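You operate a simulated robot arm through the tools that you are given. There is no shell and no other tool.

Carry out the task below with a simulated robot arm. There is one attempt and no reset: what you move stays moved.

## Task
Salt the small and the ball cheese on the corner bench with the salt shaker.
Fine: not so much that a rind forms; put the shaker back, then the small cheese on the narrow board; the rest stay where they lie. Set down upright: salt shaker.

Only the result counts: the job must be done as asked and must still hold three seconds after the hand-in. Knocking over, shifting, dropping, spilling or breaking anything else fails it.

## Robot
A 6-joint arm with a two-finger parallel gripper, fixed in place. Base frame: the origin is at the foot of the arm, x ahead of it, y to its left, z up; the work surface is at about z = 0.86. Units: m, degrees, N and s.
With the tool pointing down near the work surface it reaches from about 0.24 to 0.64 m from the base axis. Its first joint turns from -66.0 to 66.0 degrees. Payload 2.7 kg.
The TCP is the grasp point between the finger pads, 0.023 m short of the fingertips. In the tool frame z runs along the fingers and y along their closing line. The gripper opens to 0.094 m. The fingers are 0.038 m wide and 0.01 m thick; the gripper's body (0.054 by 0.096 m) begins 0.039 m behind the TCP.
Orientation is that of the tool frame in the base frame, as [roll, pitch, yaw] about the fixed x, y, z axes, in that order (R = Rz(yaw) Ry(pitch) Rx(roll)). With the fingers straight down and closing along the base's y, the tool's x points along the base's -x, its y along +y and its z along -z.

## Interface
- The arm moves only by the tool servo_tool. Its arguments are lists of equal length, an entry for each row: "linear": the shift along the tool's x, y, z in m, a list of three; "rotation": the turn, a rotation vector about the tool's x, y, z in degrees, a list of three; "gripper": the gripper command, from -1 (fully open) to 1 (shut), values between in proportion. In form: {"linear": [[dx, dy, dz], ...], "rotation": [[wx, wy, wz], ...], "gripper": [gripper, ...]}. A call has 1 to 20 rows; each row shifts and turns the commanded pose from where the row before left it, along the tool's axes as they then stand. A row lasts 0.2 s, in which the tool goes at most 0.05 m and 8.6 degrees; a call with a longer step from one row to the next is refused whole, and so is a gripper value outside its range. Where a pose cannot be reached the arm comes as near as it can. A force on the tool above 40 N (or 10 N above the force at the start of the call, whichever is more), or a blocked arm, ends the call early, and 0.2 s more pass. Each finger travels about 0.045 m/s and halts on what it meets, pressing with about 21 N; the grip force reading is that of the motor and also rises with nothing between the fingers. The clock runs only during rows and for 0.2 s after the last one: add rows that do not move to give the fingers time. It gives the time, the measured TCP pose, the force on the tool (base axes), the opening and the grip force at its end, in the units of the frame above (readings bear some noise), with the torque about the TCP (base axes, N m) and any sound that the robot's microphone picked up.
- Cameras (640 x 400 px; columns grow to the right, rows downward): "scene" is fixed at [0.0662, -0.4208, 1.4169]; the picture's right is [0.86, -0.50, 0.00], its down [-0.22, -0.39, -0.90] and it looks along [0.45, 0.77, -0.45] (base axes); focal length 309 px, centre (320, 200). "wrist" rides on the gripper at [0.086, 0.016, -0.075] in the tool frame; the picture's right is [-0.18, 0.98, 0.00], its down [-0.58, -0.11, -0.81] and it looks along [-0.79, -0.15, 0.59] (tool axes); focal length 243 px, centre (320, 200). There is no depth. A picture from a camera that has moved, and an enlarged one, comes with that camera's place and axes in the base frame and with its lens.
- capture(camera): a new picture of that camera. No time passes.
- close_up(camera, box): a new picture of the part [left, top, right, bottom] of that camera's present view, enlarged. No time passes.
- job_done(): hands the job in; it is judged then, once.

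Places have to be worked out from the pictures, the camera data and where the tool is seen. Open the gripper and draw the arm clear of the work before you hand the job in, unless the task says otherwise.

The tools are called after "Emit:" as a command line: name --argument value ..., lists and objects as JSON in quotes. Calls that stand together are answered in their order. servo_tool: Moves the arm, as the interface text tells. Its arguments: {"type":"object","properties":{"linear":{"type":"array"},"rotation":{"type":"array"},"gripper":{"type":"array"}},"required":["linear","rotation","gripper"]} The other tools are called the same way: capture (camera) takes a picture; close_up (camera, box) takes an enlarged picture of a part of a camera's view; job_done () hands the job in.

At the start:

```text
t: 0.0
position: [0.3353, 0.0039, 1.1829]
orientation: [179.9, 0.1, -179.9]
force: [0.4, 0.8, 0.5]
ft_torque: [0.0, 0.0, 0.0]
finger_gap: 0.0937
grasp_force: 0.0
```

scene: 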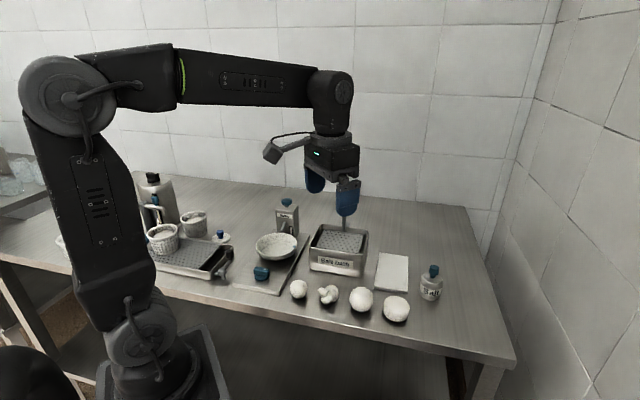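
wrist: 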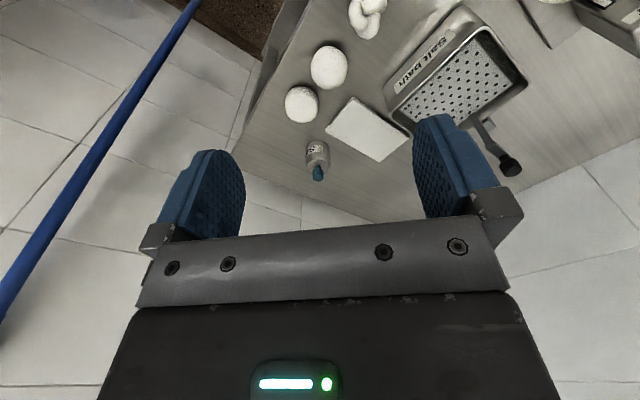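

I'll look closer at the bench from both cameras before moving.

Emit:
close_up --camera "scene" --box '[280, 220, 460, 332]'

Emit:
close_up --camera "scene" --box '[130, 160, 310, 300]'

Emit:
close_up --camera "wrist" --box '[240, 0, 560, 200]'

```text
3.56 times, centred on (370, 276) of scene
camera zoom: at [0.0662, -0.4208, 1.4169], right [0.86, -0.5, 0.0], down [-0.22, -0.39, -0.9], along [0.45, 0.77, -0.45], focal length 1098 px, centre (142, -70)
```

zoom: 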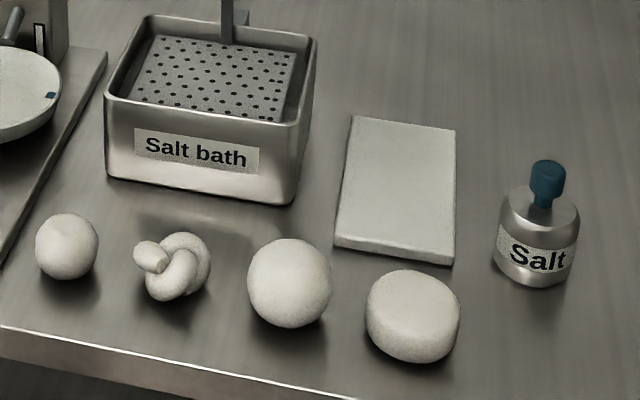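

```text
2.86 times, centred on (220, 230) of scene
camera zoom: at [0.0662, -0.4208, 1.4169], right [0.86, -0.5, 0.0], down [-0.22, -0.39, -0.9], along [0.45, 0.77, -0.45], focal length 882 px, centre (606, 114)
```

zoom: 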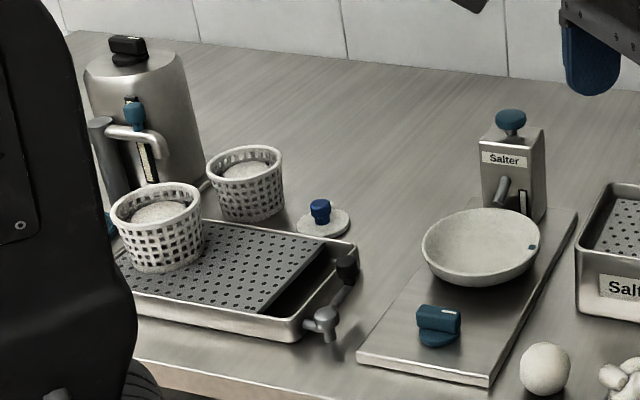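

```text
2.00 times, centred on (400, 100) of wrist
camera zoom: at [0.2489, 0.0198, 1.2577], right [0.18, 0.98, 0.0], down [0.58, -0.11, 0.81], along [0.79, -0.15, -0.59], focal length 485 px, centre (160, 400)
```

zoom: 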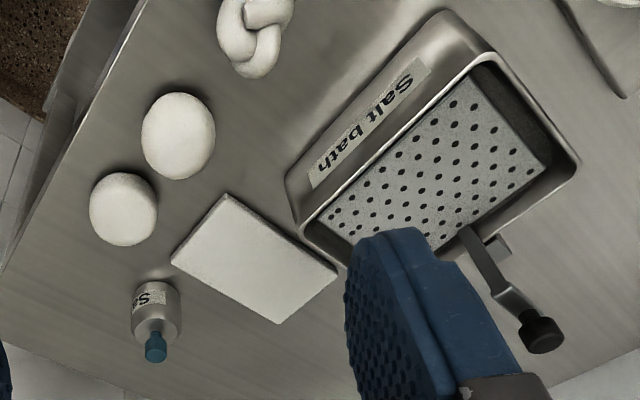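

Cheeses from left: small one about (0.315,0.106), knot (0.37,0.05), ball (0.42,-0.006), a flattened one (0.475,-0.064); shaker about (0.60,-0.055). I'll zoom further for shapes and the shaker's top.

Emit:
close_up --camera "scene" --box '[410, 255, 458, 305]'

Emit:
close_up --camera "scene" --box '[284, 272, 348, 312]'

Emit:
close_up --camera "scene" --box '[340, 245, 420, 325]'

Emit:
close_up --camera "wrist" --box '[270, 120, 350, 190]'

```text
8.00 times, centred on (434, 280) of scene
camera zoom: at [0.0662, -0.4208, 1.4169], right [0.86, -0.5, 0.0], down [-0.22, -0.39, -0.9], along [0.45, 0.77, -0.45], focal length 2471 px, centre (-592, -440)
```

zoom: 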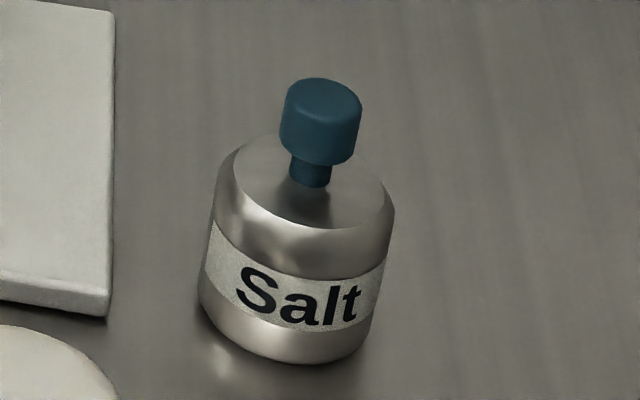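

```text
10.00 times, centred on (316, 292) of scene
camera zoom: at [0.0662, -0.4208, 1.4169], right [0.86, -0.5, 0.0], down [-0.22, -0.39, -0.9], along [0.45, 0.77, -0.45], focal length 3089 px, centre (360, -720)
```

zoom: 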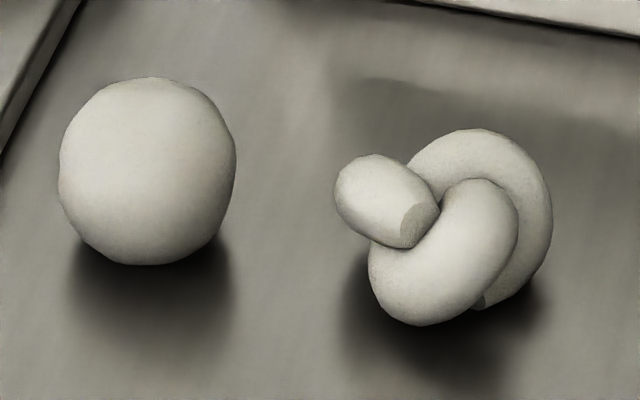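

```text
5.00 times, centred on (380, 285) of scene
camera zoom: at [0.0662, -0.4208, 1.4169], right [0.86, -0.5, 0.0], down [-0.22, -0.39, -0.9], along [0.45, 0.77, -0.45], focal length 1544 px, centre (20, -225)
```

zoom: 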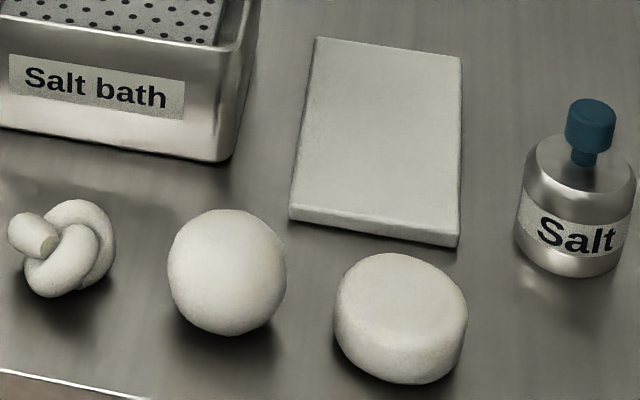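

```text
5.71 times, centred on (310, 155) of wrist
camera zoom: at [0.2489, 0.0198, 1.2577], right [0.18, 0.98, 0.0], down [0.58, -0.11, 0.81], along [0.79, -0.15, -0.59], focal length 1386 px, centre (377, 457)
```

zoom: 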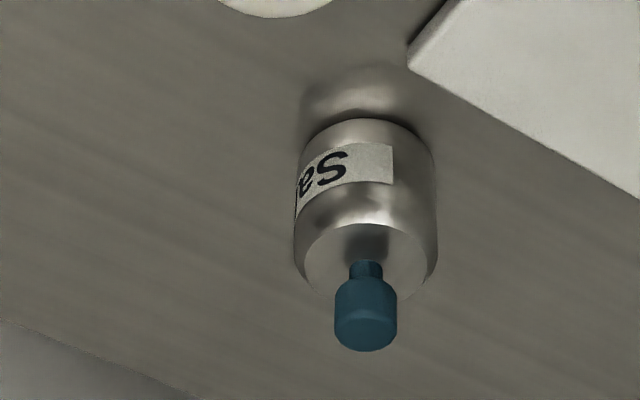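

I'll zoom hard on the shaker's top and the mechanisms to find where the salt comes out.

Emit:
close_up --camera "scene" --box '[424, 260, 448, 284]'

Emit:
close_up --camera "wrist" --box '[300, 135, 332, 185]'

Emit:
close_up --camera "scene" --box '[230, 190, 310, 290]'

Emit:
close_up --camera "scene" --box '[140, 165, 240, 275]'

```text
16.00 times, centred on (436, 272) of scene
camera zoom: at [0.0662, -0.4208, 1.4169], right [0.86, -0.5, 0.0], down [-0.22, -0.39, -0.9], along [0.45, 0.77, -0.45], focal length 4942 px, centre (-1536, -952)
```

zoom: 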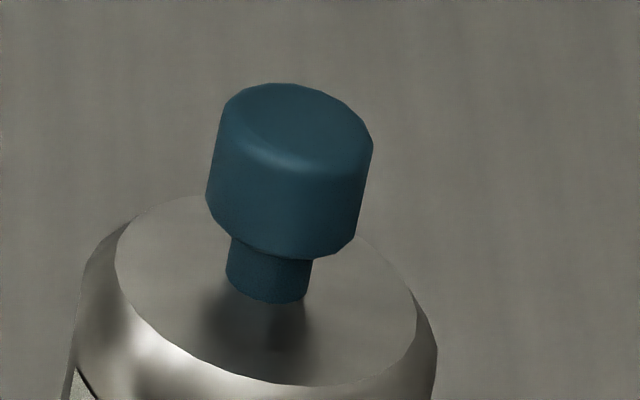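

```text
8.00 times, centred on (316, 160) of wrist
camera zoom: at [0.2489, 0.0198, 1.2577], right [0.18, 0.98, 0.0], down [0.58, -0.11, 0.81], along [0.79, -0.15, -0.59], focal length 1941 px, centre (352, 520)
```

zoom: 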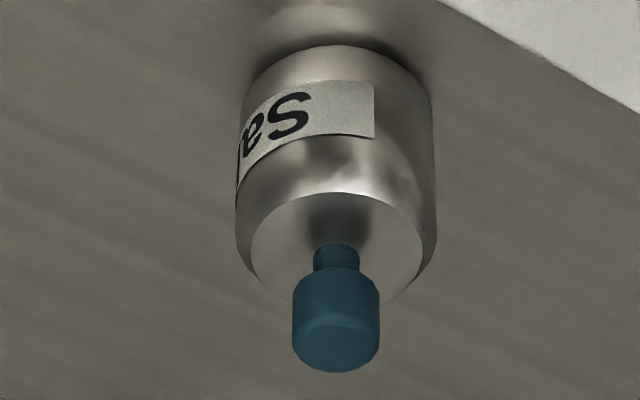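

```text
4.00 times, centred on (270, 240) of scene
camera zoom: at [0.0662, -0.4208, 1.4169], right [0.86, -0.5, 0.0], down [-0.22, -0.39, -0.9], along [0.45, 0.77, -0.45], focal length 1235 px, centre (520, 40)
```

zoom: 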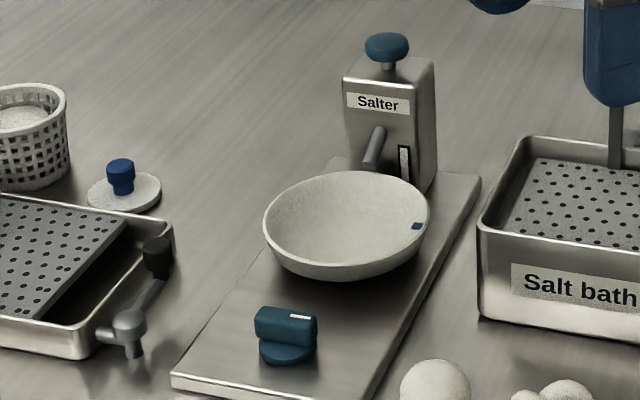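

```text
3.64 times, centred on (190, 220) of scene
camera zoom: at [0.0662, -0.4208, 1.4169], right [0.86, -0.5, 0.0], down [-0.22, -0.39, -0.9], along [0.45, 0.77, -0.45], focal length 1123 px, centre (793, 127)
```

zoom: 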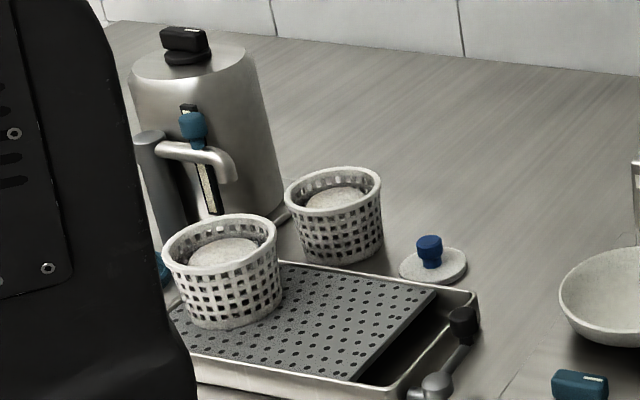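

The shaker has a plain body about 56 mm wide and 52 mm high, with a knob to about 85 mm, and no holes visible from above. I plan a tilted side grip on the body with the wrist camera on the upper side. First I move out a little and roll the tool at safe height.

Emit:
servo_tool --linear '[[-0.025, -0.015, 0], [-0.025, -0.015, 0], [-0.025, -0.015, 0], [-0.025, -0.015, 0], [0, 0, 0], [0, 0, 0], [0, 0, 0], [0, 0, 0], [0, 0, 0], [0, 0, 0], [0, 0, 0], [0, 0, 0], [0, 0, 0], [0, 0, 0], [0, 0, 0], [0, 0, 0], [0, 0, 0], [0, 0, 0], [0, 0, 0], [0, 0, 0]]' --rotation '[[0, 0, 0], [0, 0, 0], [0, 0, 0], [0, 0, 0], [0, 0, 8.5], [0, 0, 8.5], [0, 0, 8.5], [0, 0, 8.5], [0, 0, 8.5], [0, 0, 8.5], [0, 0, 8.5], [0, 0, 8.5], [0, 0, 8.5], [0, 0, 8.5], [0, 0, 8.5], [0, 0, 8.5], [0, 0, 8.5], [0, 0, 8.5], [0, 0, 8.5], [0, 0, 8.5]]' --gripper '[-1, -1, -1, -1, -1, -1, -1, -1, -1, -1, -1, -1, -1, -1, -1, -1, -1, -1, -1, -1]'

```text
t: 4.2
position: [0.4364, -0.0562, 1.1835]
orientation: [179.9, -0.1, 43.7]
force: [-0.6, -0.3, -0.9]
ft_torque: [-0.03, -0.04, -0.01]
finger_gap: 0.0939
grasp_force: 0.1
```

The roll works; I'll finish it to yaw 0 and then tilt the tool to about 40° below horizontal, pointing outward.

Emit:
servo_tool --linear '[[0, 0, 0], [0, 0, 0], [0, 0, 0], [0, 0, 0], [0, 0, 0], [0, 0, 0], [0, 0, 0], [0, 0, 0], [0, 0, 0], [0, 0, 0], [0, 0, 0], [0, 0, 0]]' --rotation '[[0, 0, 7.3], [0, 0, 7.3], [0, 0, 7.3], [0, 0, 7.3], [0, 0, 7.3], [0, 0, 7.3], [0, 8.33, 0], [0, 8.33, 0], [0, 8.33, 0], [0, 8.33, 0], [0, 8.33, 0], [0, 8.33, 0]]' --gripper '[-1, -1, -1, -1, -1, -1, -1, -1, -1, -1, -1, -1]'

Emit:
capture --camera "scene"

Emit:
capture --camera "wrist"

```text
t: 6.8
position: [0.4309, -0.0961, 1.1829]
orientation: [180.0, -50.2, 0.1]
force: [0.6, 0.1, 0.3]
ft_torque: [0.01, 0.02, 0.01]
finger_gap: 0.0939
grasp_force: 0.0
out of reach, approached as far as the arm can: row 6
```

```text
taken
```

scene: 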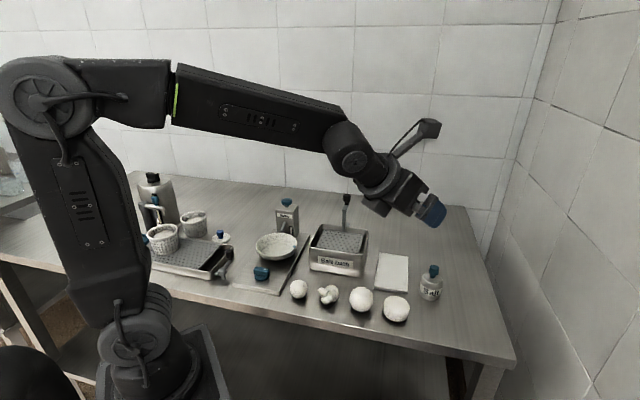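

```text
taken
camera wrist: at [0.4299, -0.1115, 1.2965], right [-0.11, -0.98, -0.14], down [-0.99, 0.11, 0.07], along [-0.05, 0.15, -0.99], focal length 243 px, centre (320, 200)
```

wrist: 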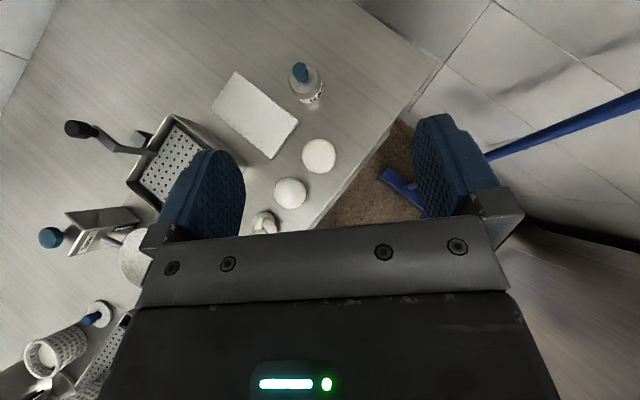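

The tool is tilted, and the wrist camera now looks straight down at the bench. The reading shows y drifted by 4 cm when row 6 was out of reach, so I'll localise everything from this top view.

Emit:
close_up --camera "wrist" --box '[200, 50, 360, 150]'

Emit:
close_up --camera "wrist" --box '[240, 130, 360, 240]'

```text
4.00 times, centred on (280, 100) of wrist
camera zoom: at [0.4299, -0.1115, 1.2965], right [-0.11, -0.98, -0.14], down [-0.99, 0.11, 0.07], along [-0.05, 0.15, -0.99], focal length 970 px, centre (480, 600)
```

zoom: 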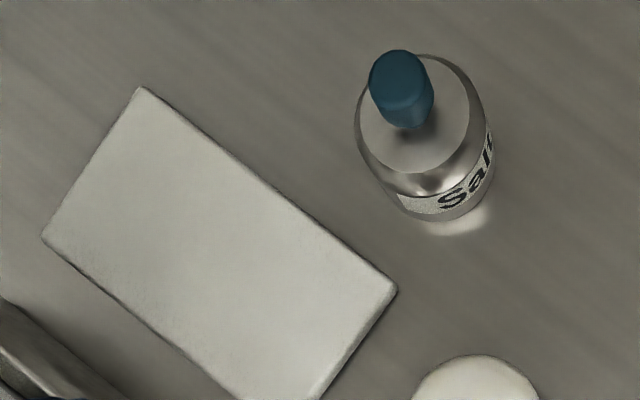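

```text
3.64 times, centred on (300, 185) of wrist
camera zoom: at [0.4299, -0.1115, 1.2965], right [-0.11, -0.98, -0.14], down [-0.99, 0.11, 0.07], along [-0.05, 0.15, -0.99], focal length 882 px, centre (393, 254)
```

zoom: 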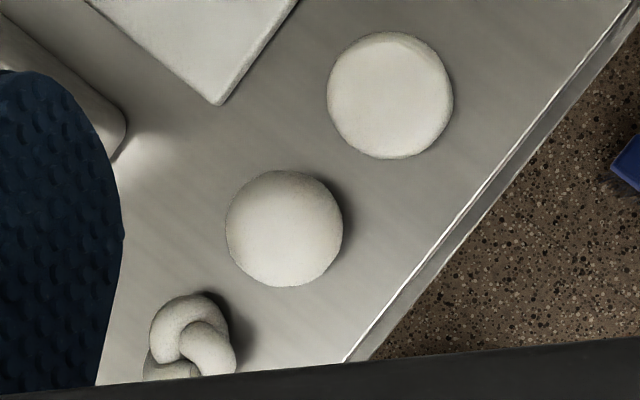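

Top-view fit: shaker axis ≈ (0.600,-0.052), flattened cheese (0.483,-0.056), ball (0.427,0.002), knot (0.379,0.057). The drift looks like a wrist-roll limit near yaw 0, so I'll turn the heading by +20° and re-read the pose before approaching.

Emit:
servo_tool --linear '[[0, 0, 0], [0, 0, 0], [0, 0, 0], [0, 0, 0]]' --rotation '[[5.12, 0, -4.27], [5.12, 0, -4.27], [5.12, 0, -4.27], [0, 0, 0]]' --gripper '[-1, -1, -1, -1]'

```text
t: 7.8
position: [0.4307, -0.0955, 1.1828]
orientation: [-179.9, -50.2, 20.2]
force: [-0.4, -0.5, 0.0]
ft_torque: [-0.05, 0.04, 0.0]
finger_gap: 0.094
grasp_force: 0.0
```

Pose is stable at heading 20°. Now I descend to a pre-approach point 10 cm behind the shaker along the tool axis, with the fingers slightly narrowed.

Emit:
servo_tool --linear '[[-0.01386, 0.00221, 0.02666], [-0.01386, 0.00221, 0.02666], [-0.01386, 0.00221, 0.02666], [-0.01386, 0.00221, 0.02666], [-0.01386, 0.00221, 0.02666], [-0.01386, 0.00221, 0.02666], [-0.01386, 0.00221, 0.02666], [-0.01386, 0.00221, 0.02666], [0, 0, 0]]' --rotation '[[0, 0, 0], [0, 0, 0], [0, 0, 0], [0, 0, 0], [0, 0, 0], [0, 0, 0], [0, 0, 0], [0, 0, 0], [0, 0, 0]]' --gripper '[-1, -1, -1, -1, -0.7, -0.7, -0.7, -0.7, -0.7]'

Emit:
capture --camera "scene"

Emit:
capture --camera "wrist"

```text
t: 9.8
position: [0.5256, -0.0787, 0.9606]
orientation: [-179.9, -50.3, 20.2]
force: [0.8, -0.5, 0.7]
ft_torque: [0.03, -0.02, -0.02]
finger_gap: 0.0798
grasp_force: 0.1
```

```text
taken
```

scene: 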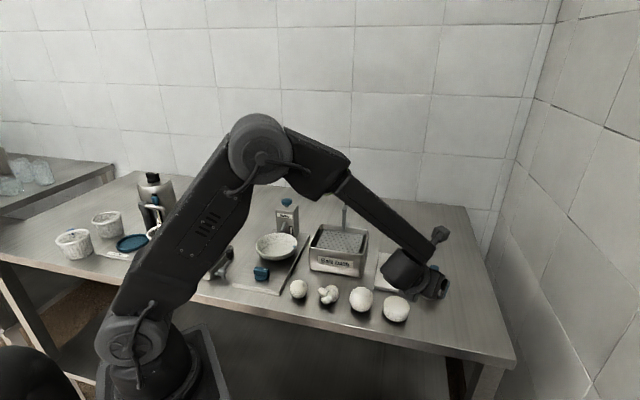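

```text
taken
camera wrist: at [0.5294, -0.0952, 1.0735], right [0.23, -0.96, -0.14], down [-0.97, -0.24, 0.07], along [-0.1, 0.12, -0.99], focal length 243 px, centre (320, 200)
```

wrist: 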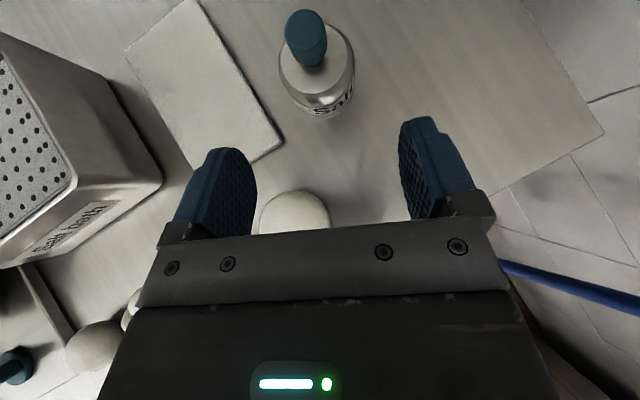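

The shaker axis refines to (0.599,-0.0515), exactly in line with the tool. I'll advance most of the way and check the clearance to the knob and bench.

Emit:
servo_tool --linear '[[0, 0, 0.016], [0, 0, 0.016], [0, 0, 0.016], [0, 0, 0.016], [0, 0, 0.01], [0, 0, 0.008], [0, 0, 0]]' --rotation '[[0, 0, 0], [0, 0, 0], [0, 0, 0], [0, 0, 0], [0, 0, 0], [0, 0, 0], [0, 0, 0]]' --gripper '[-0.7, -0.7, -0.7, -0.7, -0.7, -0.7, -0.7]'

Emit:
capture --camera "wrist"

Emit:
close_up --camera "scene" --box '[380, 230, 480, 320]'

```text
t: 11.4
position: [0.5838, -0.0579, 0.9075]
orientation: [-179.9, -50.2, 20.1]
force: [0.3, -0.3, -0.3]
ft_torque: [0.01, 0.03, -0.03]
finger_gap: 0.08
grasp_force: 0.0
```

```text
taken
camera wrist: at [0.5885, -0.0737, 1.0216], right [0.23, -0.96, -0.14], down [-0.97, -0.24, 0.07], along [-0.1, 0.12, -0.99], focal length 243 px, centre (320, 200)
```

wrist: 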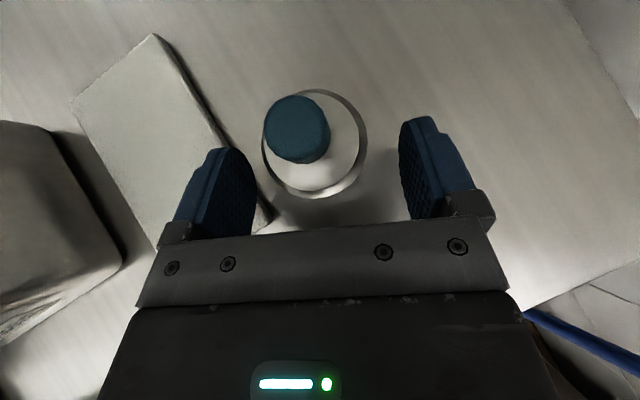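

```text
4.44 times, centred on (430, 275) of scene
camera zoom: at [0.0662, -0.4208, 1.4169], right [0.86, -0.5, 0.0], down [-0.22, -0.39, -0.9], along [0.45, 0.77, -0.45], focal length 1373 px, centre (-169, -133)
```

zoom: 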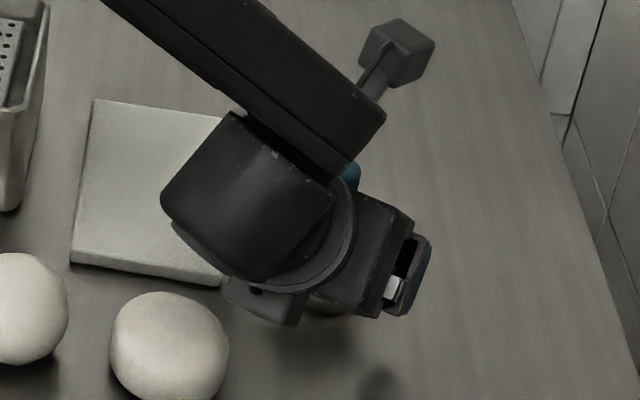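

Well centred and the knob clears the palm. I'll advance the last 16 mm and close on the body.

Emit:
servo_tool --linear '[[0, 0, 0.008], [0, 0, 0.008], [0, 0, 0], [0, 0, 0], [0, 0, 0], [0, 0, 0], [0, 0, 0]]' --rotation '[[0, 0, 0], [0, 0, 0], [0, 0, 0], [0, 0, 0], [0, 0, 0], [0, 0, 0], [0, 0, 0]]' --gripper '[-0.7, -0.7, -0.7, -0.35, 0, 0.3, 0.3]'

Emit:
capture --camera "wrist"

```text
t: 13.0
position: [0.5957, -0.053, 0.8984]
orientation: [-179.8, -50.1, 20.0]
force: [0.5, -0.1, 0.2]
ft_torque: [0.03, -0.01, 0.03]
finger_gap: 0.0513
grasp_force: 20.9
```

```text
taken
camera wrist: at [0.5999, -0.0693, 1.0113], right [0.23, -0.96, -0.14], down [-0.97, -0.24, 0.07], along [-0.1, 0.12, -0.99], focal length 243 px, centre (320, 200)
```

wrist: 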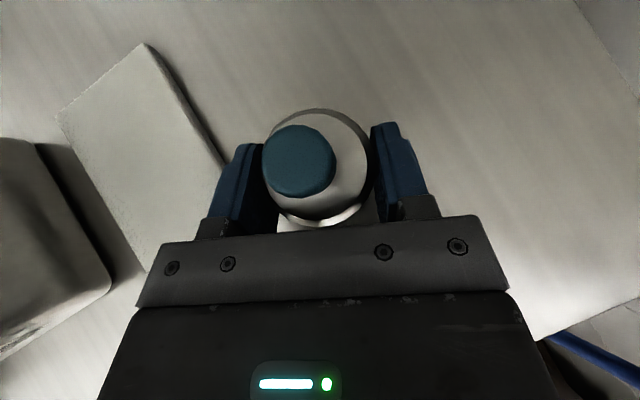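

Gripped at 51 mm with 21 N. Recording the grasp pose (0.596,-0.053,0.898, heading 20°) for the return, I now lift straight up.

Emit:
servo_tool --linear '[[0.0077, 0, -0.0064], [0.0154, 0, -0.0128], [0.0154, 0, -0.0128], [0.0154, 0, -0.0128], [0.0154, 0, -0.0128], [0.0154, 0, -0.0128], [0.0154, 0, -0.0128], [0.0077, 0, -0.0064], [0, 0, 0]]' --rotation '[[0, 0, 0], [0, 0, 0], [0, 0, 0], [0, 0, 0], [0, 0, 0], [0, 0, 0], [0, 0, 0], [0, 0, 0], [0, 0, 0]]' --gripper '[0.6, 0.6, 0.6, 0.6, 0.6, 0.6, 0.6, 0.6, 0.6]'

Emit:
capture --camera "scene"

Emit:
capture --camera "wrist"

```text
t: 15.0
position: [0.5964, -0.0535, 1.0378]
orientation: [-179.9, -50.3, 20.1]
force: [0.2, 0.1, -1.3]
ft_torque: [-0.02, 0.01, 0.01]
finger_gap: 0.0513
grasp_force: 20.9
```

```text
taken
```

scene: 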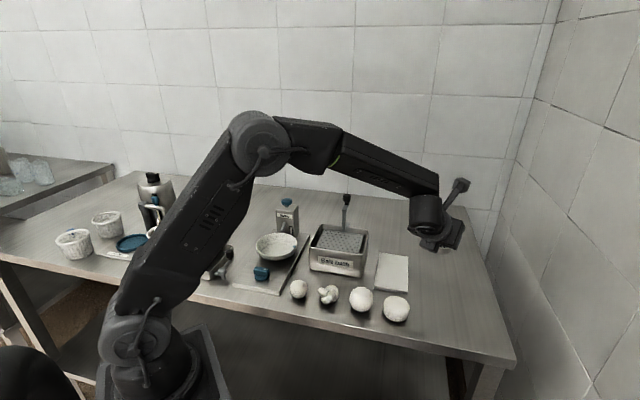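

```text
taken
camera wrist: at [0.6004, -0.0695, 1.1518], right [0.23, -0.96, -0.14], down [-0.97, -0.24, 0.07], along [-0.1, 0.12, -0.99], focal length 243 px, centre (320, 200)
```

wrist: 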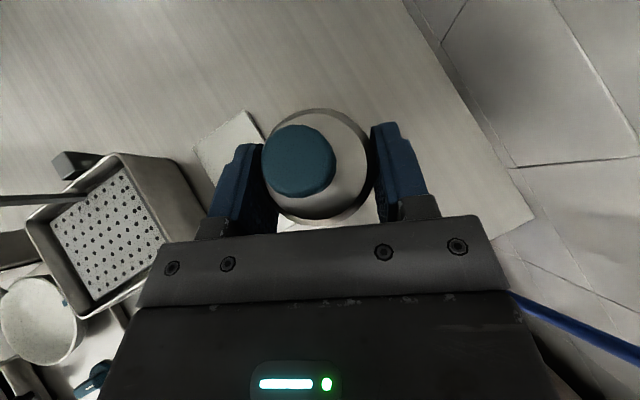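

The shaker is held (about 1.2 N). I carry it upright and smoothly to above the ball cheese, then swing the heading toward +y so that it can later be turned over there.

Emit:
servo_tool --linear '[[-0.00807, -0.01222, -0.0135], [-0.00807, -0.01222, -0.0135], [-0.00807, -0.01222, -0.0135], [-0.00807, -0.01222, -0.0135], [-0.00807, -0.01222, -0.0135], [-0.00807, -0.01222, -0.0135], [-0.00807, -0.01222, -0.0135], [-0.00807, -0.01222, -0.0135], [-0.00807, -0.01222, -0.0135], [0, 0, 0], [0, 0, 0], [0, 0, 0], [0, 0, 0], [0, 0, 0], [0, 0, 0]]' --rotation '[[0, 0, 0], [0, 0, 0], [0, 0, 0], [0, 0, 0], [0, 0, 0], [0, 0, 0], [0, 0, 0], [0, 0, 0], [0, 0, 0], [0, 0, 0], [5.376, 0, -4.48], [5.376, 0, -4.48], [5.376, 0, -4.48], [5.376, 0, -4.48], [5.376, 0, -4.48]]' --gripper '[0.6, 0.6, 0.6, 0.6, 0.6, 0.6, 0.6, 0.6, 0.6, 0.6, 0.6, 0.6, 0.6, 0.6, 0.6]'

Emit:
capture --camera "scene"

```text
t: 18.2
position: [0.4264, 0.0014, 1.0597]
orientation: [-179.8, -50.2, 55.3]
force: [0.0, -0.6, -0.9]
ft_torque: [0.02, 0.03, -0.01]
finger_gap: 0.0514
grasp_force: 20.6
```

```text
taken
```

scene: 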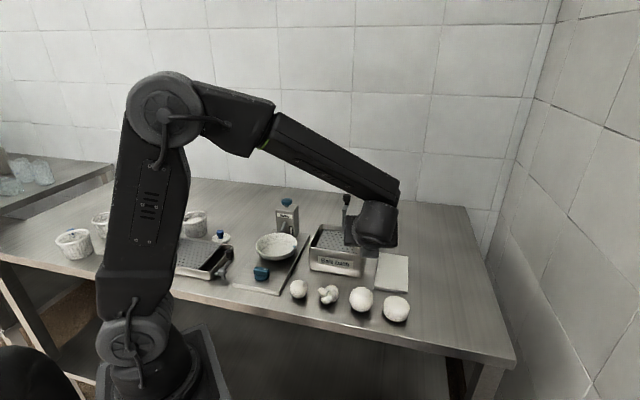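

I'm over the ball cheese with the shaker upright. First I lower it and try a gentle upright shake, listening for any sound, to learn how it doses.

Emit:
servo_tool --linear '[[-0.0115, 0, 0.0096], [-0.0115, 0, 0.0096], [-0.0115, 0, 0.0096], [-0.0115, 0, 0.0096], [0, 0, 0], [0.0154, 0, -0.0128], [-0.0154, 0, 0.0128], [0, 0, 0]]' --rotation '[[0, 0, 0], [0, 0, 0], [0, 0, 0], [0, 0, 0], [0, 0, 0], [0, 0, 0], [0, 0, 0], [0, 0, 0]]' --gripper '[0.6, 0.6, 0.6, 0.6, 0.6, 0.6, 0.6, 0.6]'

Emit:
close_up --camera "scene" --box '[320, 220, 420, 320]'

Emit:
capture --camera "wrist"

```text
t: 20.0
position: [0.4264, 0.0018, 1.0003]
orientation: [-179.8, -50.2, 55.2]
force: [-0.3, -0.2, -1.2]
ft_torque: [-0.01, 0.07, 0.01]
finger_gap: 0.0513
grasp_force: 21.0
```

```text
4.00 times, centred on (370, 270) of scene
camera zoom: at [0.0663, -0.4208, 1.4169], right [0.86, -0.5, 0.0], down [-0.22, -0.39, -0.9], along [0.45, 0.77, -0.45], focal length 1235 px, centre (120, -80)
```

zoom: 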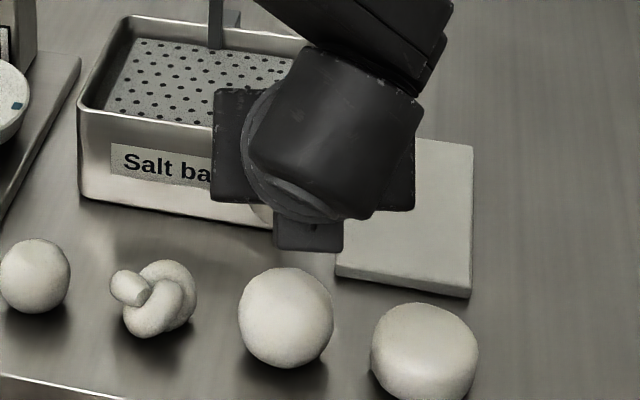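

```text
taken
camera wrist: at [0.439, -0.0089, 1.1137], right [0.74, -0.66, -0.14], down [-0.66, -0.75, 0.07], along [-0.15, 0.04, -0.99], focal length 243 px, centre (320, 200)
```

wrist: 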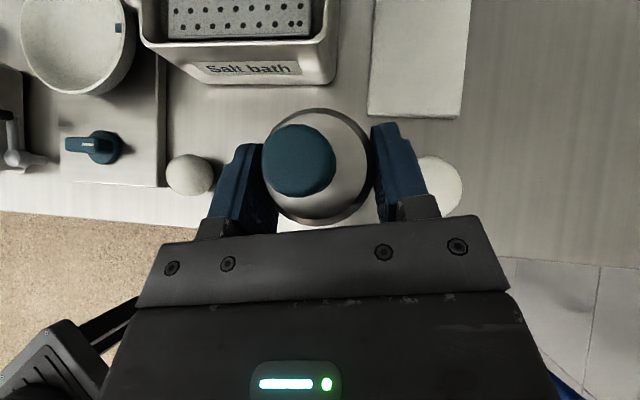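

No sound and no change. I'll try a slightly stronger upright shake once more.

Emit:
servo_tool --linear '[[0.0307, 0, -0.0256], [-0.0307, 0, 0.0256], [0.0307, 0, -0.0256], [-0.0307, 0, 0.0256], [0, 0, 0]]' --rotation '[[0, 0, 0], [0, 0, 0], [0, 0, 0], [0, 0, 0], [0, 0, 0]]' --gripper '[0.6, 0.6, 0.6, 0.6, 0.6]'

Emit:
close_up --camera "scene" --box '[350, 275, 390, 325]'

```text
t: 21.2
position: [0.4278, 0.003, 1.0016]
orientation: [-179.8, -50.2, 55.2]
force: [0.2, -0.4, -0.5]
ft_torque: [-0.02, -0.02, 0.0]
finger_gap: 0.0512
grasp_force: 20.4
```

```text
8.00 times, centred on (370, 300) of scene
camera zoom: at [0.0663, -0.4208, 1.4169], right [0.86, -0.5, 0.0], down [-0.22, -0.39, -0.9], along [0.45, 0.77, -0.45], focal length 2471 px, centre (-80, -600)
```

zoom: 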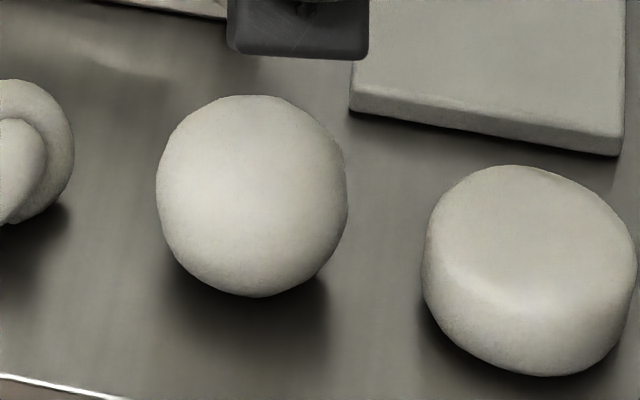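

Upright shaking gives nothing, so it must be turned over. I raise the shaker, swing the heading to about 80°, and steepen the tool to 70° so the following roll never takes the shaker past horizontal.

Emit:
servo_tool --linear '[[0.023, 0, -0.0192], [0.023, 0, -0.0192], [0.023, 0, -0.0192], [0.023, 0, -0.0192], [0.023, 0, -0.0192], [0, 0, 0], [0, 0, 0], [0, 0, 0], [0, 0, 0], [0, 0, 0], [0, 0, 0], [0, 0, 0], [0, 0, 0], [0, 0, 0]]' --rotation '[[0, 0, 0], [0, 0, 0], [0, 0, 0], [0, 0, 0], [0, 0, 0], [4.8, 0, -4.0], [4.8, 0, -4.0], [4.8, 0, -4.0], [4.8, 0, -4.0], [0, -7.5, 0], [0, -7.5, 0], [0, -7.5, 0], [0, -7.5, 0], [0, 0, 0]]' --gripper '[0.6, 0.6, 0.6, 0.6, 0.6, 0.6, 0.6, 0.6, 0.6, 0.6, 0.6, 0.6, 0.6, 0.6]'

Emit:
capture --camera "scene"

```text
t: 24.2
position: [0.4263, 0.0009, 1.1508]
orientation: [-179.9, -20.2, 80.2]
force: [0.9, 0.6, -1.2]
ft_torque: [0.01, 0.01, 0.02]
finger_gap: 0.0514
grasp_force: 21.1
```

```text
taken
```

scene: 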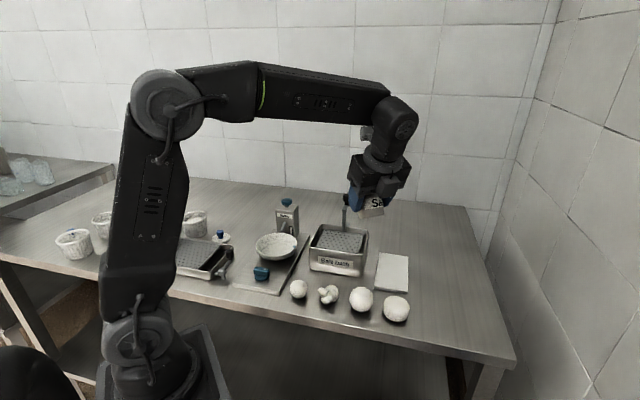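

The shaker's underside now faces the camera a bit; I'll zoom in to look at it.

Emit:
close_up --camera "scene" --box '[335, 150, 415, 230]'

Emit:
close_up --camera "wrist" --box '[220, 80, 420, 260]'

```text
5.00 times, centred on (375, 190) of scene
camera zoom: at [0.0663, -0.4208, 1.4169], right [0.86, -0.5, 0.0], down [-0.22, -0.39, -0.9], along [0.45, 0.77, -0.45], focal length 1544 px, centre (45, 250)
```

zoom: 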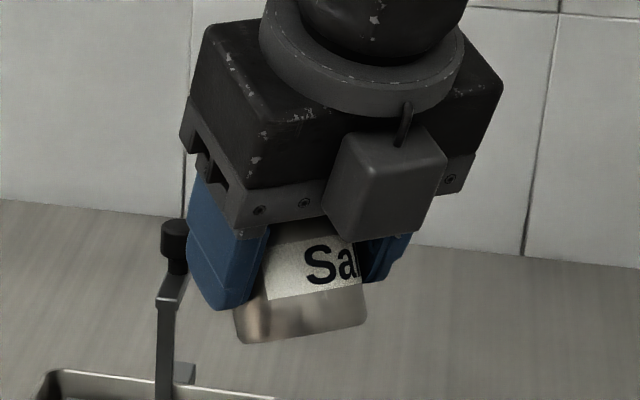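

```text
2.22 times, centred on (320, 170) of wrist
camera zoom: at [0.4522, 0.0531, 1.2497], right [0.94, -0.34, -0.06], down [-0.25, -0.79, 0.56], along [-0.24, -0.51, -0.83], focal length 539 px, centre (320, 267)
```

zoom: 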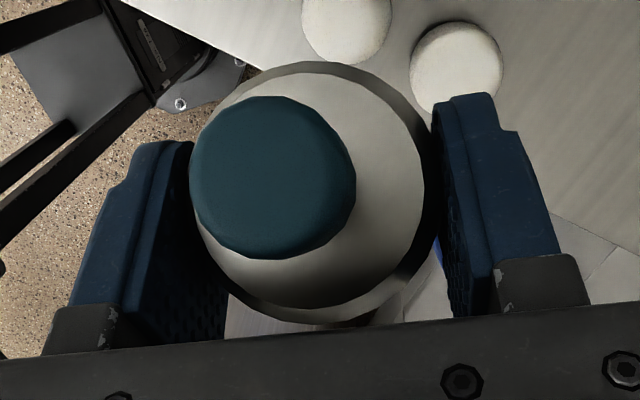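

The bottom is just edge-on; leaning it 20° more will show whether there are holes underneath.

Emit:
servo_tool --linear '[[0, 0, 0], [0, 0, 0], [0, 0, 0], [0, 0, 0]]' --rotation '[[0, -7.0, 0], [0, -7.0, 0], [0, -6.0, 0], [0, 0, 0]]' --gripper '[0.6, 0.6, 0.6, 0.6]'

Emit:
close_up --camera "scene" --box '[350, 170, 410, 230]'

```text
t: 25.2
position: [0.4252, 0.0012, 1.1496]
orientation: [-180.0, -0.1, 80.2]
force: [-0.4, 0.3, -0.8]
ft_torque: [-0.02, 0.02, -0.03]
finger_gap: 0.051
grasp_force: 21.2
```

```text
6.67 times, centred on (380, 200) of scene
camera zoom: at [0.0663, -0.4208, 1.4169], right [0.86, -0.5, 0.0], down [-0.22, -0.39, -0.9], along [0.45, 0.77, -0.45], focal length 2059 px, centre (-80, 200)
```

zoom: 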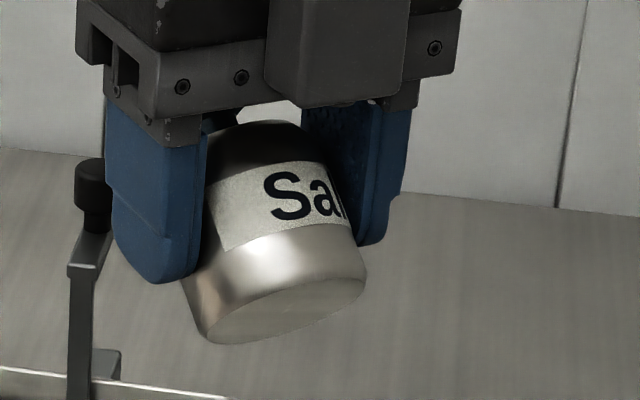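

The bottom is plain, so salt must come out of the top head when inverted. With the tool straight down I roll back 180° (tilt stays at 50°), so that raising the tool will then invert the shaker.

Emit:
servo_tool --linear '[[0, 0, 0], [0, 0, 0], [0, 0, 0], [0, 0, 0], [0, 0, 0], [0, 0, 0], [0, 0, 0], [0, 0, 0], [0, 0, 0], [0, 0, 0], [0, 0, 0], [0, 0, 0], [0, 0, 0], [0, 0, 0], [0, 0, 0], [0, 0, 0], [0, 0, 0], [0, 0, 0], [0, 0, 0], [0, 0, 0]]' --rotation '[[0, 0, -8.5], [0, 0, -8.5], [0, 0, -8.5], [0, 0, -8.5], [0, 0, -8.5], [0, 0, -8.5], [0, 0, -8.5], [0, 0, -8.5], [0, 0, -8.5], [0, 0, -8.5], [0, 0, -8.5], [0, 0, -8.5], [0, 0, -8.5], [0, 0, -8.5], [0, 0, -8.5], [0, 0, -8.5], [0, 0, -8.5], [0, 0, -8.5], [0, 0, -8.5], [0, 0, -8.5]]' --gripper '[0.6, 0.6, 0.6, 0.6, 0.6, 0.6, 0.6, 0.6, 0.6, 0.6, 0.6, 0.6, 0.6, 0.6, 0.6, 0.6, 0.6, 0.6, 0.6, 0.6]'

Emit:
capture --camera "scene"

```text
t: 29.4
position: [0.4253, 0.0011, 1.1497]
orientation: [179.9, 0.2, -109.6]
force: [-0.5, 0.8, -1.3]
ft_torque: [0.01, 0.0, 0.01]
finger_gap: 0.0513
grasp_force: 21.1
```

```text
taken
```

scene: 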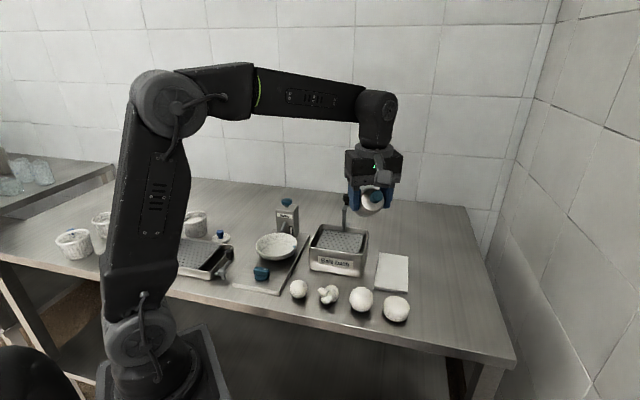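

Emit:
close_up --camera "scene" --box '[345, 170, 405, 230]'

```text
6.67 times, centred on (375, 200) of scene
camera zoom: at [0.0663, -0.4208, 1.4169], right [0.86, -0.5, 0.0], down [-0.22, -0.39, -0.9], along [0.45, 0.77, -0.45], focal length 2059 px, centre (-47, 200)
```

zoom: 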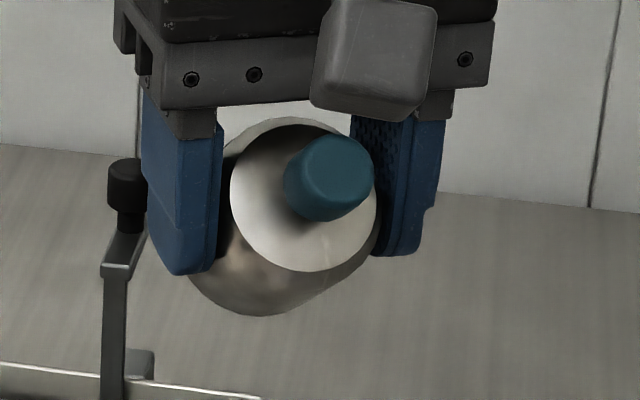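

The shaker top now faces back toward the camera at 50° tilt. I move so the head will be over the ball and tilt to about 90°, still not pouring.

Emit:
servo_tool --linear '[[-0.009, 0, 0.018], [-0.009, 0, 0.018], [-0.009, 0, 0.018], [-0.009, 0, 0.018], [-0.009, 0, 0.018], [0, 0, 0], [0, 0, 0], [0, 0, 0], [0, 0, 0], [0, 0, 0], [0, 0, 0]]' --rotation '[[0, 0, 0], [0, 0, 0], [0, 0, 0], [0, 0, 0], [0, 0, 0], [0, -8, 0], [0, -8, 0], [0, -8, 0], [0, -8, 0], [0, -8, 0], [0, 0, 0]]' --gripper '[0.6, 0.6, 0.6, 0.6, 0.6, 0.6, 0.6, 0.6, 0.6, 0.6, 0.6]'

Emit:
capture --camera "scene"

Emit:
close_up --camera "scene" --box '[310, 210, 430, 330]'

Emit:
capture --camera "wrist"

```text
t: 31.8
position: [0.4411, 0.0446, 1.0599]
orientation: [179.8, 40.3, -109.9]
force: [0.1, 0.4, -1.1]
ft_torque: [0.0, 0.01, -0.02]
finger_gap: 0.051
grasp_force: 21.4
```

```text
taken
```

scene: 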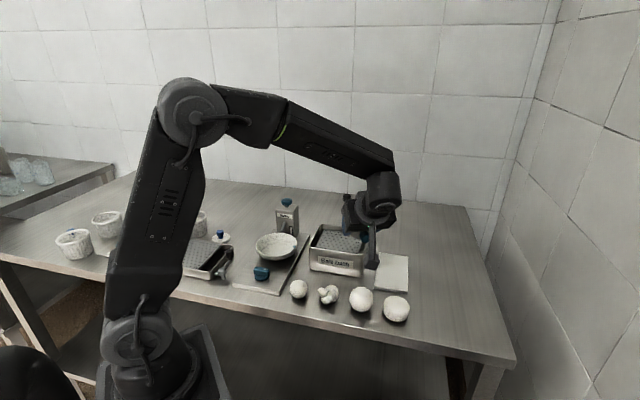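

```text
3.33 times, centred on (370, 270) of scene
camera zoom: at [0.0663, -0.4208, 1.4169], right [0.86, -0.5, 0.0], down [-0.22, -0.39, -0.9], along [0.45, 0.77, -0.45], focal length 1030 px, centre (153, -33)
```

zoom: 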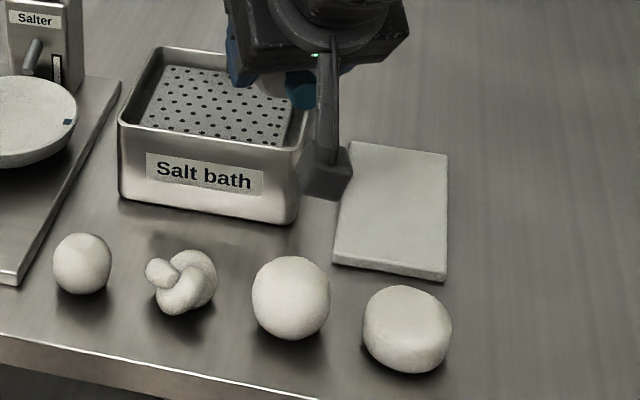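

```text
taken
camera wrist: at [0.3879, -0.0582, 1.0606], right [-0.88, 0.47, 0.12], down [0.08, -0.11, 0.99], along [0.47, 0.88, 0.06], focal length 243 px, centre (320, 200)
```

wrist: 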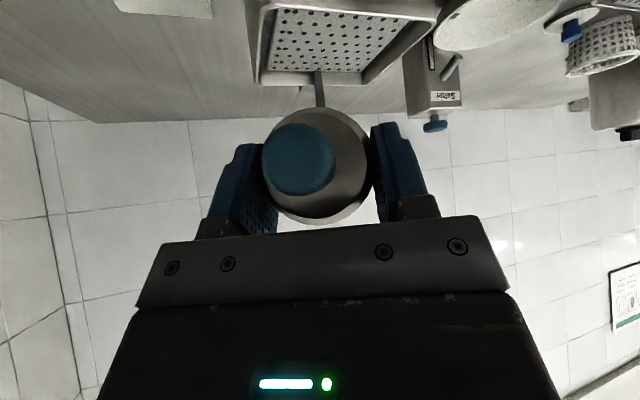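

Head is over the ball at about 90° tilt with nothing falling. I continue to about 120° in small steps and check for sound and salt.

Emit:
servo_tool --linear '[[0, 0, 0], [0, 0, 0], [0, 0, 0], [0, 0, 0], [0, 0, 0]]' --rotation '[[0, -7.5, 0], [0, -7.5, 0], [0, -7.5, 0], [0, -7.5, 0], [0, 0, 0]]' --gripper '[0.6, 0.6, 0.6, 0.6, 0.6]'

Emit:
capture --camera "scene"

Emit:
close_up --camera "scene" --box '[335, 230, 415, 330]'

Emit:
capture --camera "wrist"

```text
t: 33.0
position: [0.4421, 0.0431, 1.061]
orientation: [179.8, 70.3, -110.2]
force: [0.0, 0.5, -1.9]
ft_torque: [0.0, 0.01, 0.04]
finger_gap: 0.0512
grasp_force: 21.4
```

```text
taken
```

scene: 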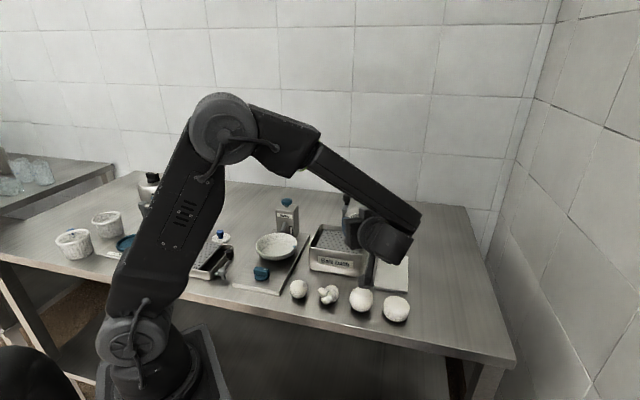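

```text
4.00 times, centred on (375, 280) of scene
camera zoom: at [0.0663, -0.4208, 1.4169], right [0.86, -0.5, 0.0], down [-0.22, -0.39, -0.9], along [0.45, 0.77, -0.45], focal length 1235 px, centre (100, -120)
```

zoom: 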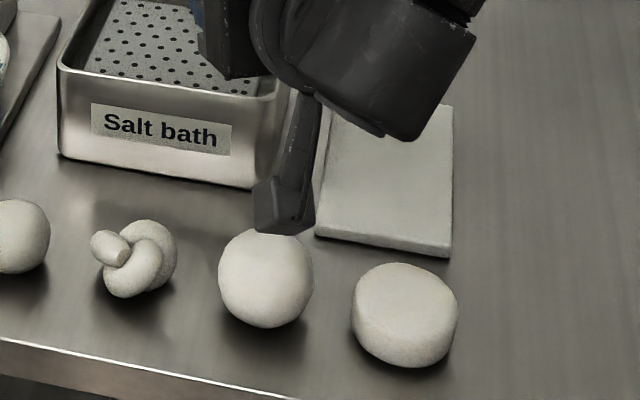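

```text
taken
camera wrist: at [0.3929, -0.0439, 1.0034], right [-0.9, 0.39, 0.17], down [-0.09, -0.57, 0.82], along [0.42, 0.72, 0.55], focal length 243 px, centre (320, 200)
```

wrist: 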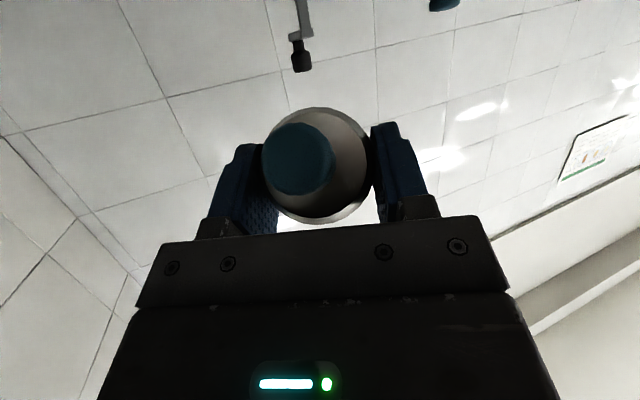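

Still nothing at 120°. I go on to 140° while shifting back to keep the head over the ball.

Emit:
servo_tool --linear '[[0, 0, -0.006], [0, 0, -0.006], [0, 0, -0.006], [0, 0, 0]]' --rotation '[[0, -6.67, 0], [0, -6.67, 0], [0, -6.67, 0], [0, 0, 0]]' --gripper '[0.6, 0.6, 0.6, 0.6]'

Emit:
capture --camera "scene"

Emit:
close_up --camera "scene" --box '[335, 230, 415, 330]'

Emit:
close_up --camera "wrist" --box '[220, 80, 420, 240]'

```text
t: 34.0
position: [0.4363, 0.0269, 1.0634]
orientation: [18.5, 89.7, 88.5]
force: [0.6, -0.3, -1.0]
ft_torque: [-0.04, 0.0, -0.02]
finger_gap: 0.0511
grasp_force: 21.3
```

```text
taken
```

scene: 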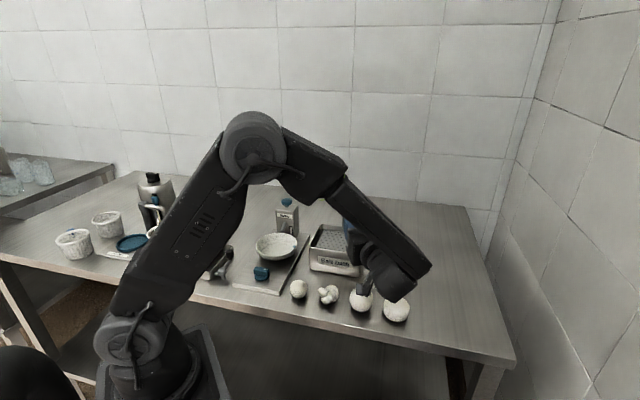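

```text
4.00 times, centred on (375, 280) of scene
camera zoom: at [0.0663, -0.4208, 1.4169], right [0.86, -0.5, 0.0], down [-0.22, -0.39, -0.9], along [0.45, 0.77, -0.45], focal length 1235 px, centre (100, -120)
```

zoom: 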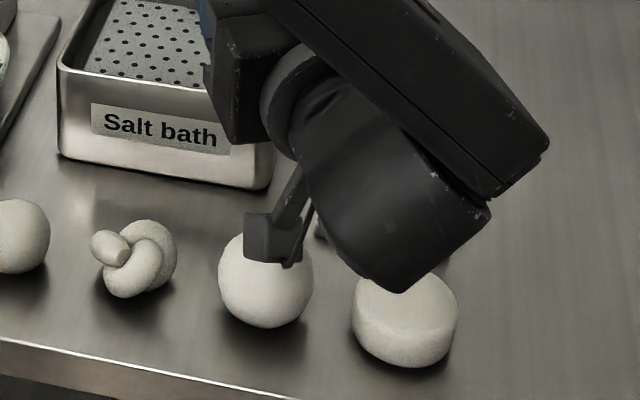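

```text
2.50 times, centred on (320, 160) of wrist
camera zoom: at [0.3954, -0.0366, 0.9767], right [-0.92, 0.33, 0.19], down [-0.17, -0.8, 0.58], along [0.34, 0.5, 0.8], focal length 606 px, centre (320, 300)
```

zoom: 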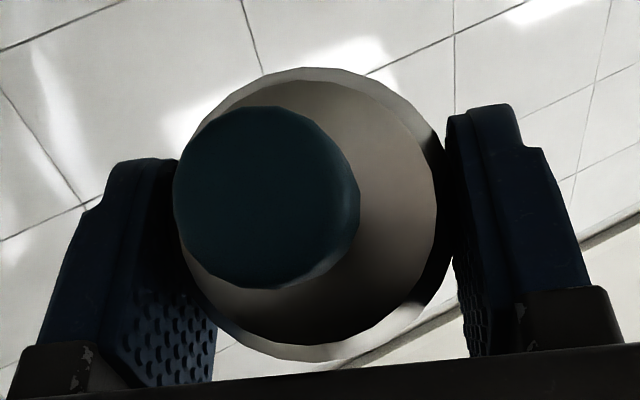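

At 140° nothing falls by itself, so it likely needs shaking when inverted. I give one small up-down shake above the ball.

Emit:
servo_tool --linear '[[-0.02, 0, 0], [0.02, 0, 0], [0, 0, 0]]' --rotation '[[0, 0, 0], [0, 0, 0], [0, 0, 0]]' --gripper '[0.6, 0.6, 0.6]'

Emit:
close_up --camera "scene" --box '[340, 265, 390, 325]'

```text
t: 34.8
position: [0.4354, 0.0281, 1.0643]
orientation: [27.2, 89.7, 97.4]
force: [0.9, 1.0, -1.2]
ft_torque: [0.01, 0.0, 0.01]
finger_gap: 0.0511
grasp_force: 21.0
```

```text
6.67 times, centred on (365, 295) of scene
camera zoom: at [0.0663, -0.4208, 1.4169], right [0.86, -0.5, 0.0], down [-0.22, -0.39, -0.9], along [0.45, 0.77, -0.45], focal length 2059 px, centre (20, -433)
```

zoom: 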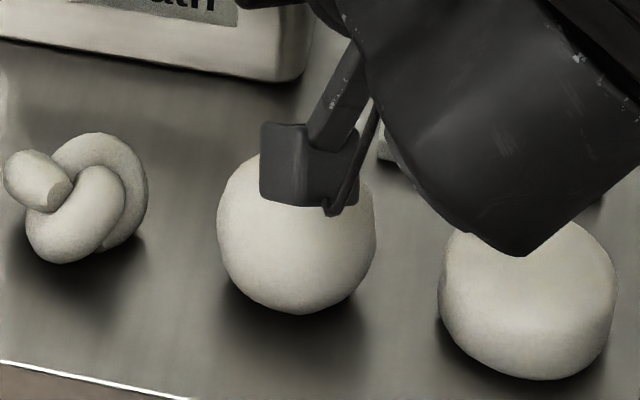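

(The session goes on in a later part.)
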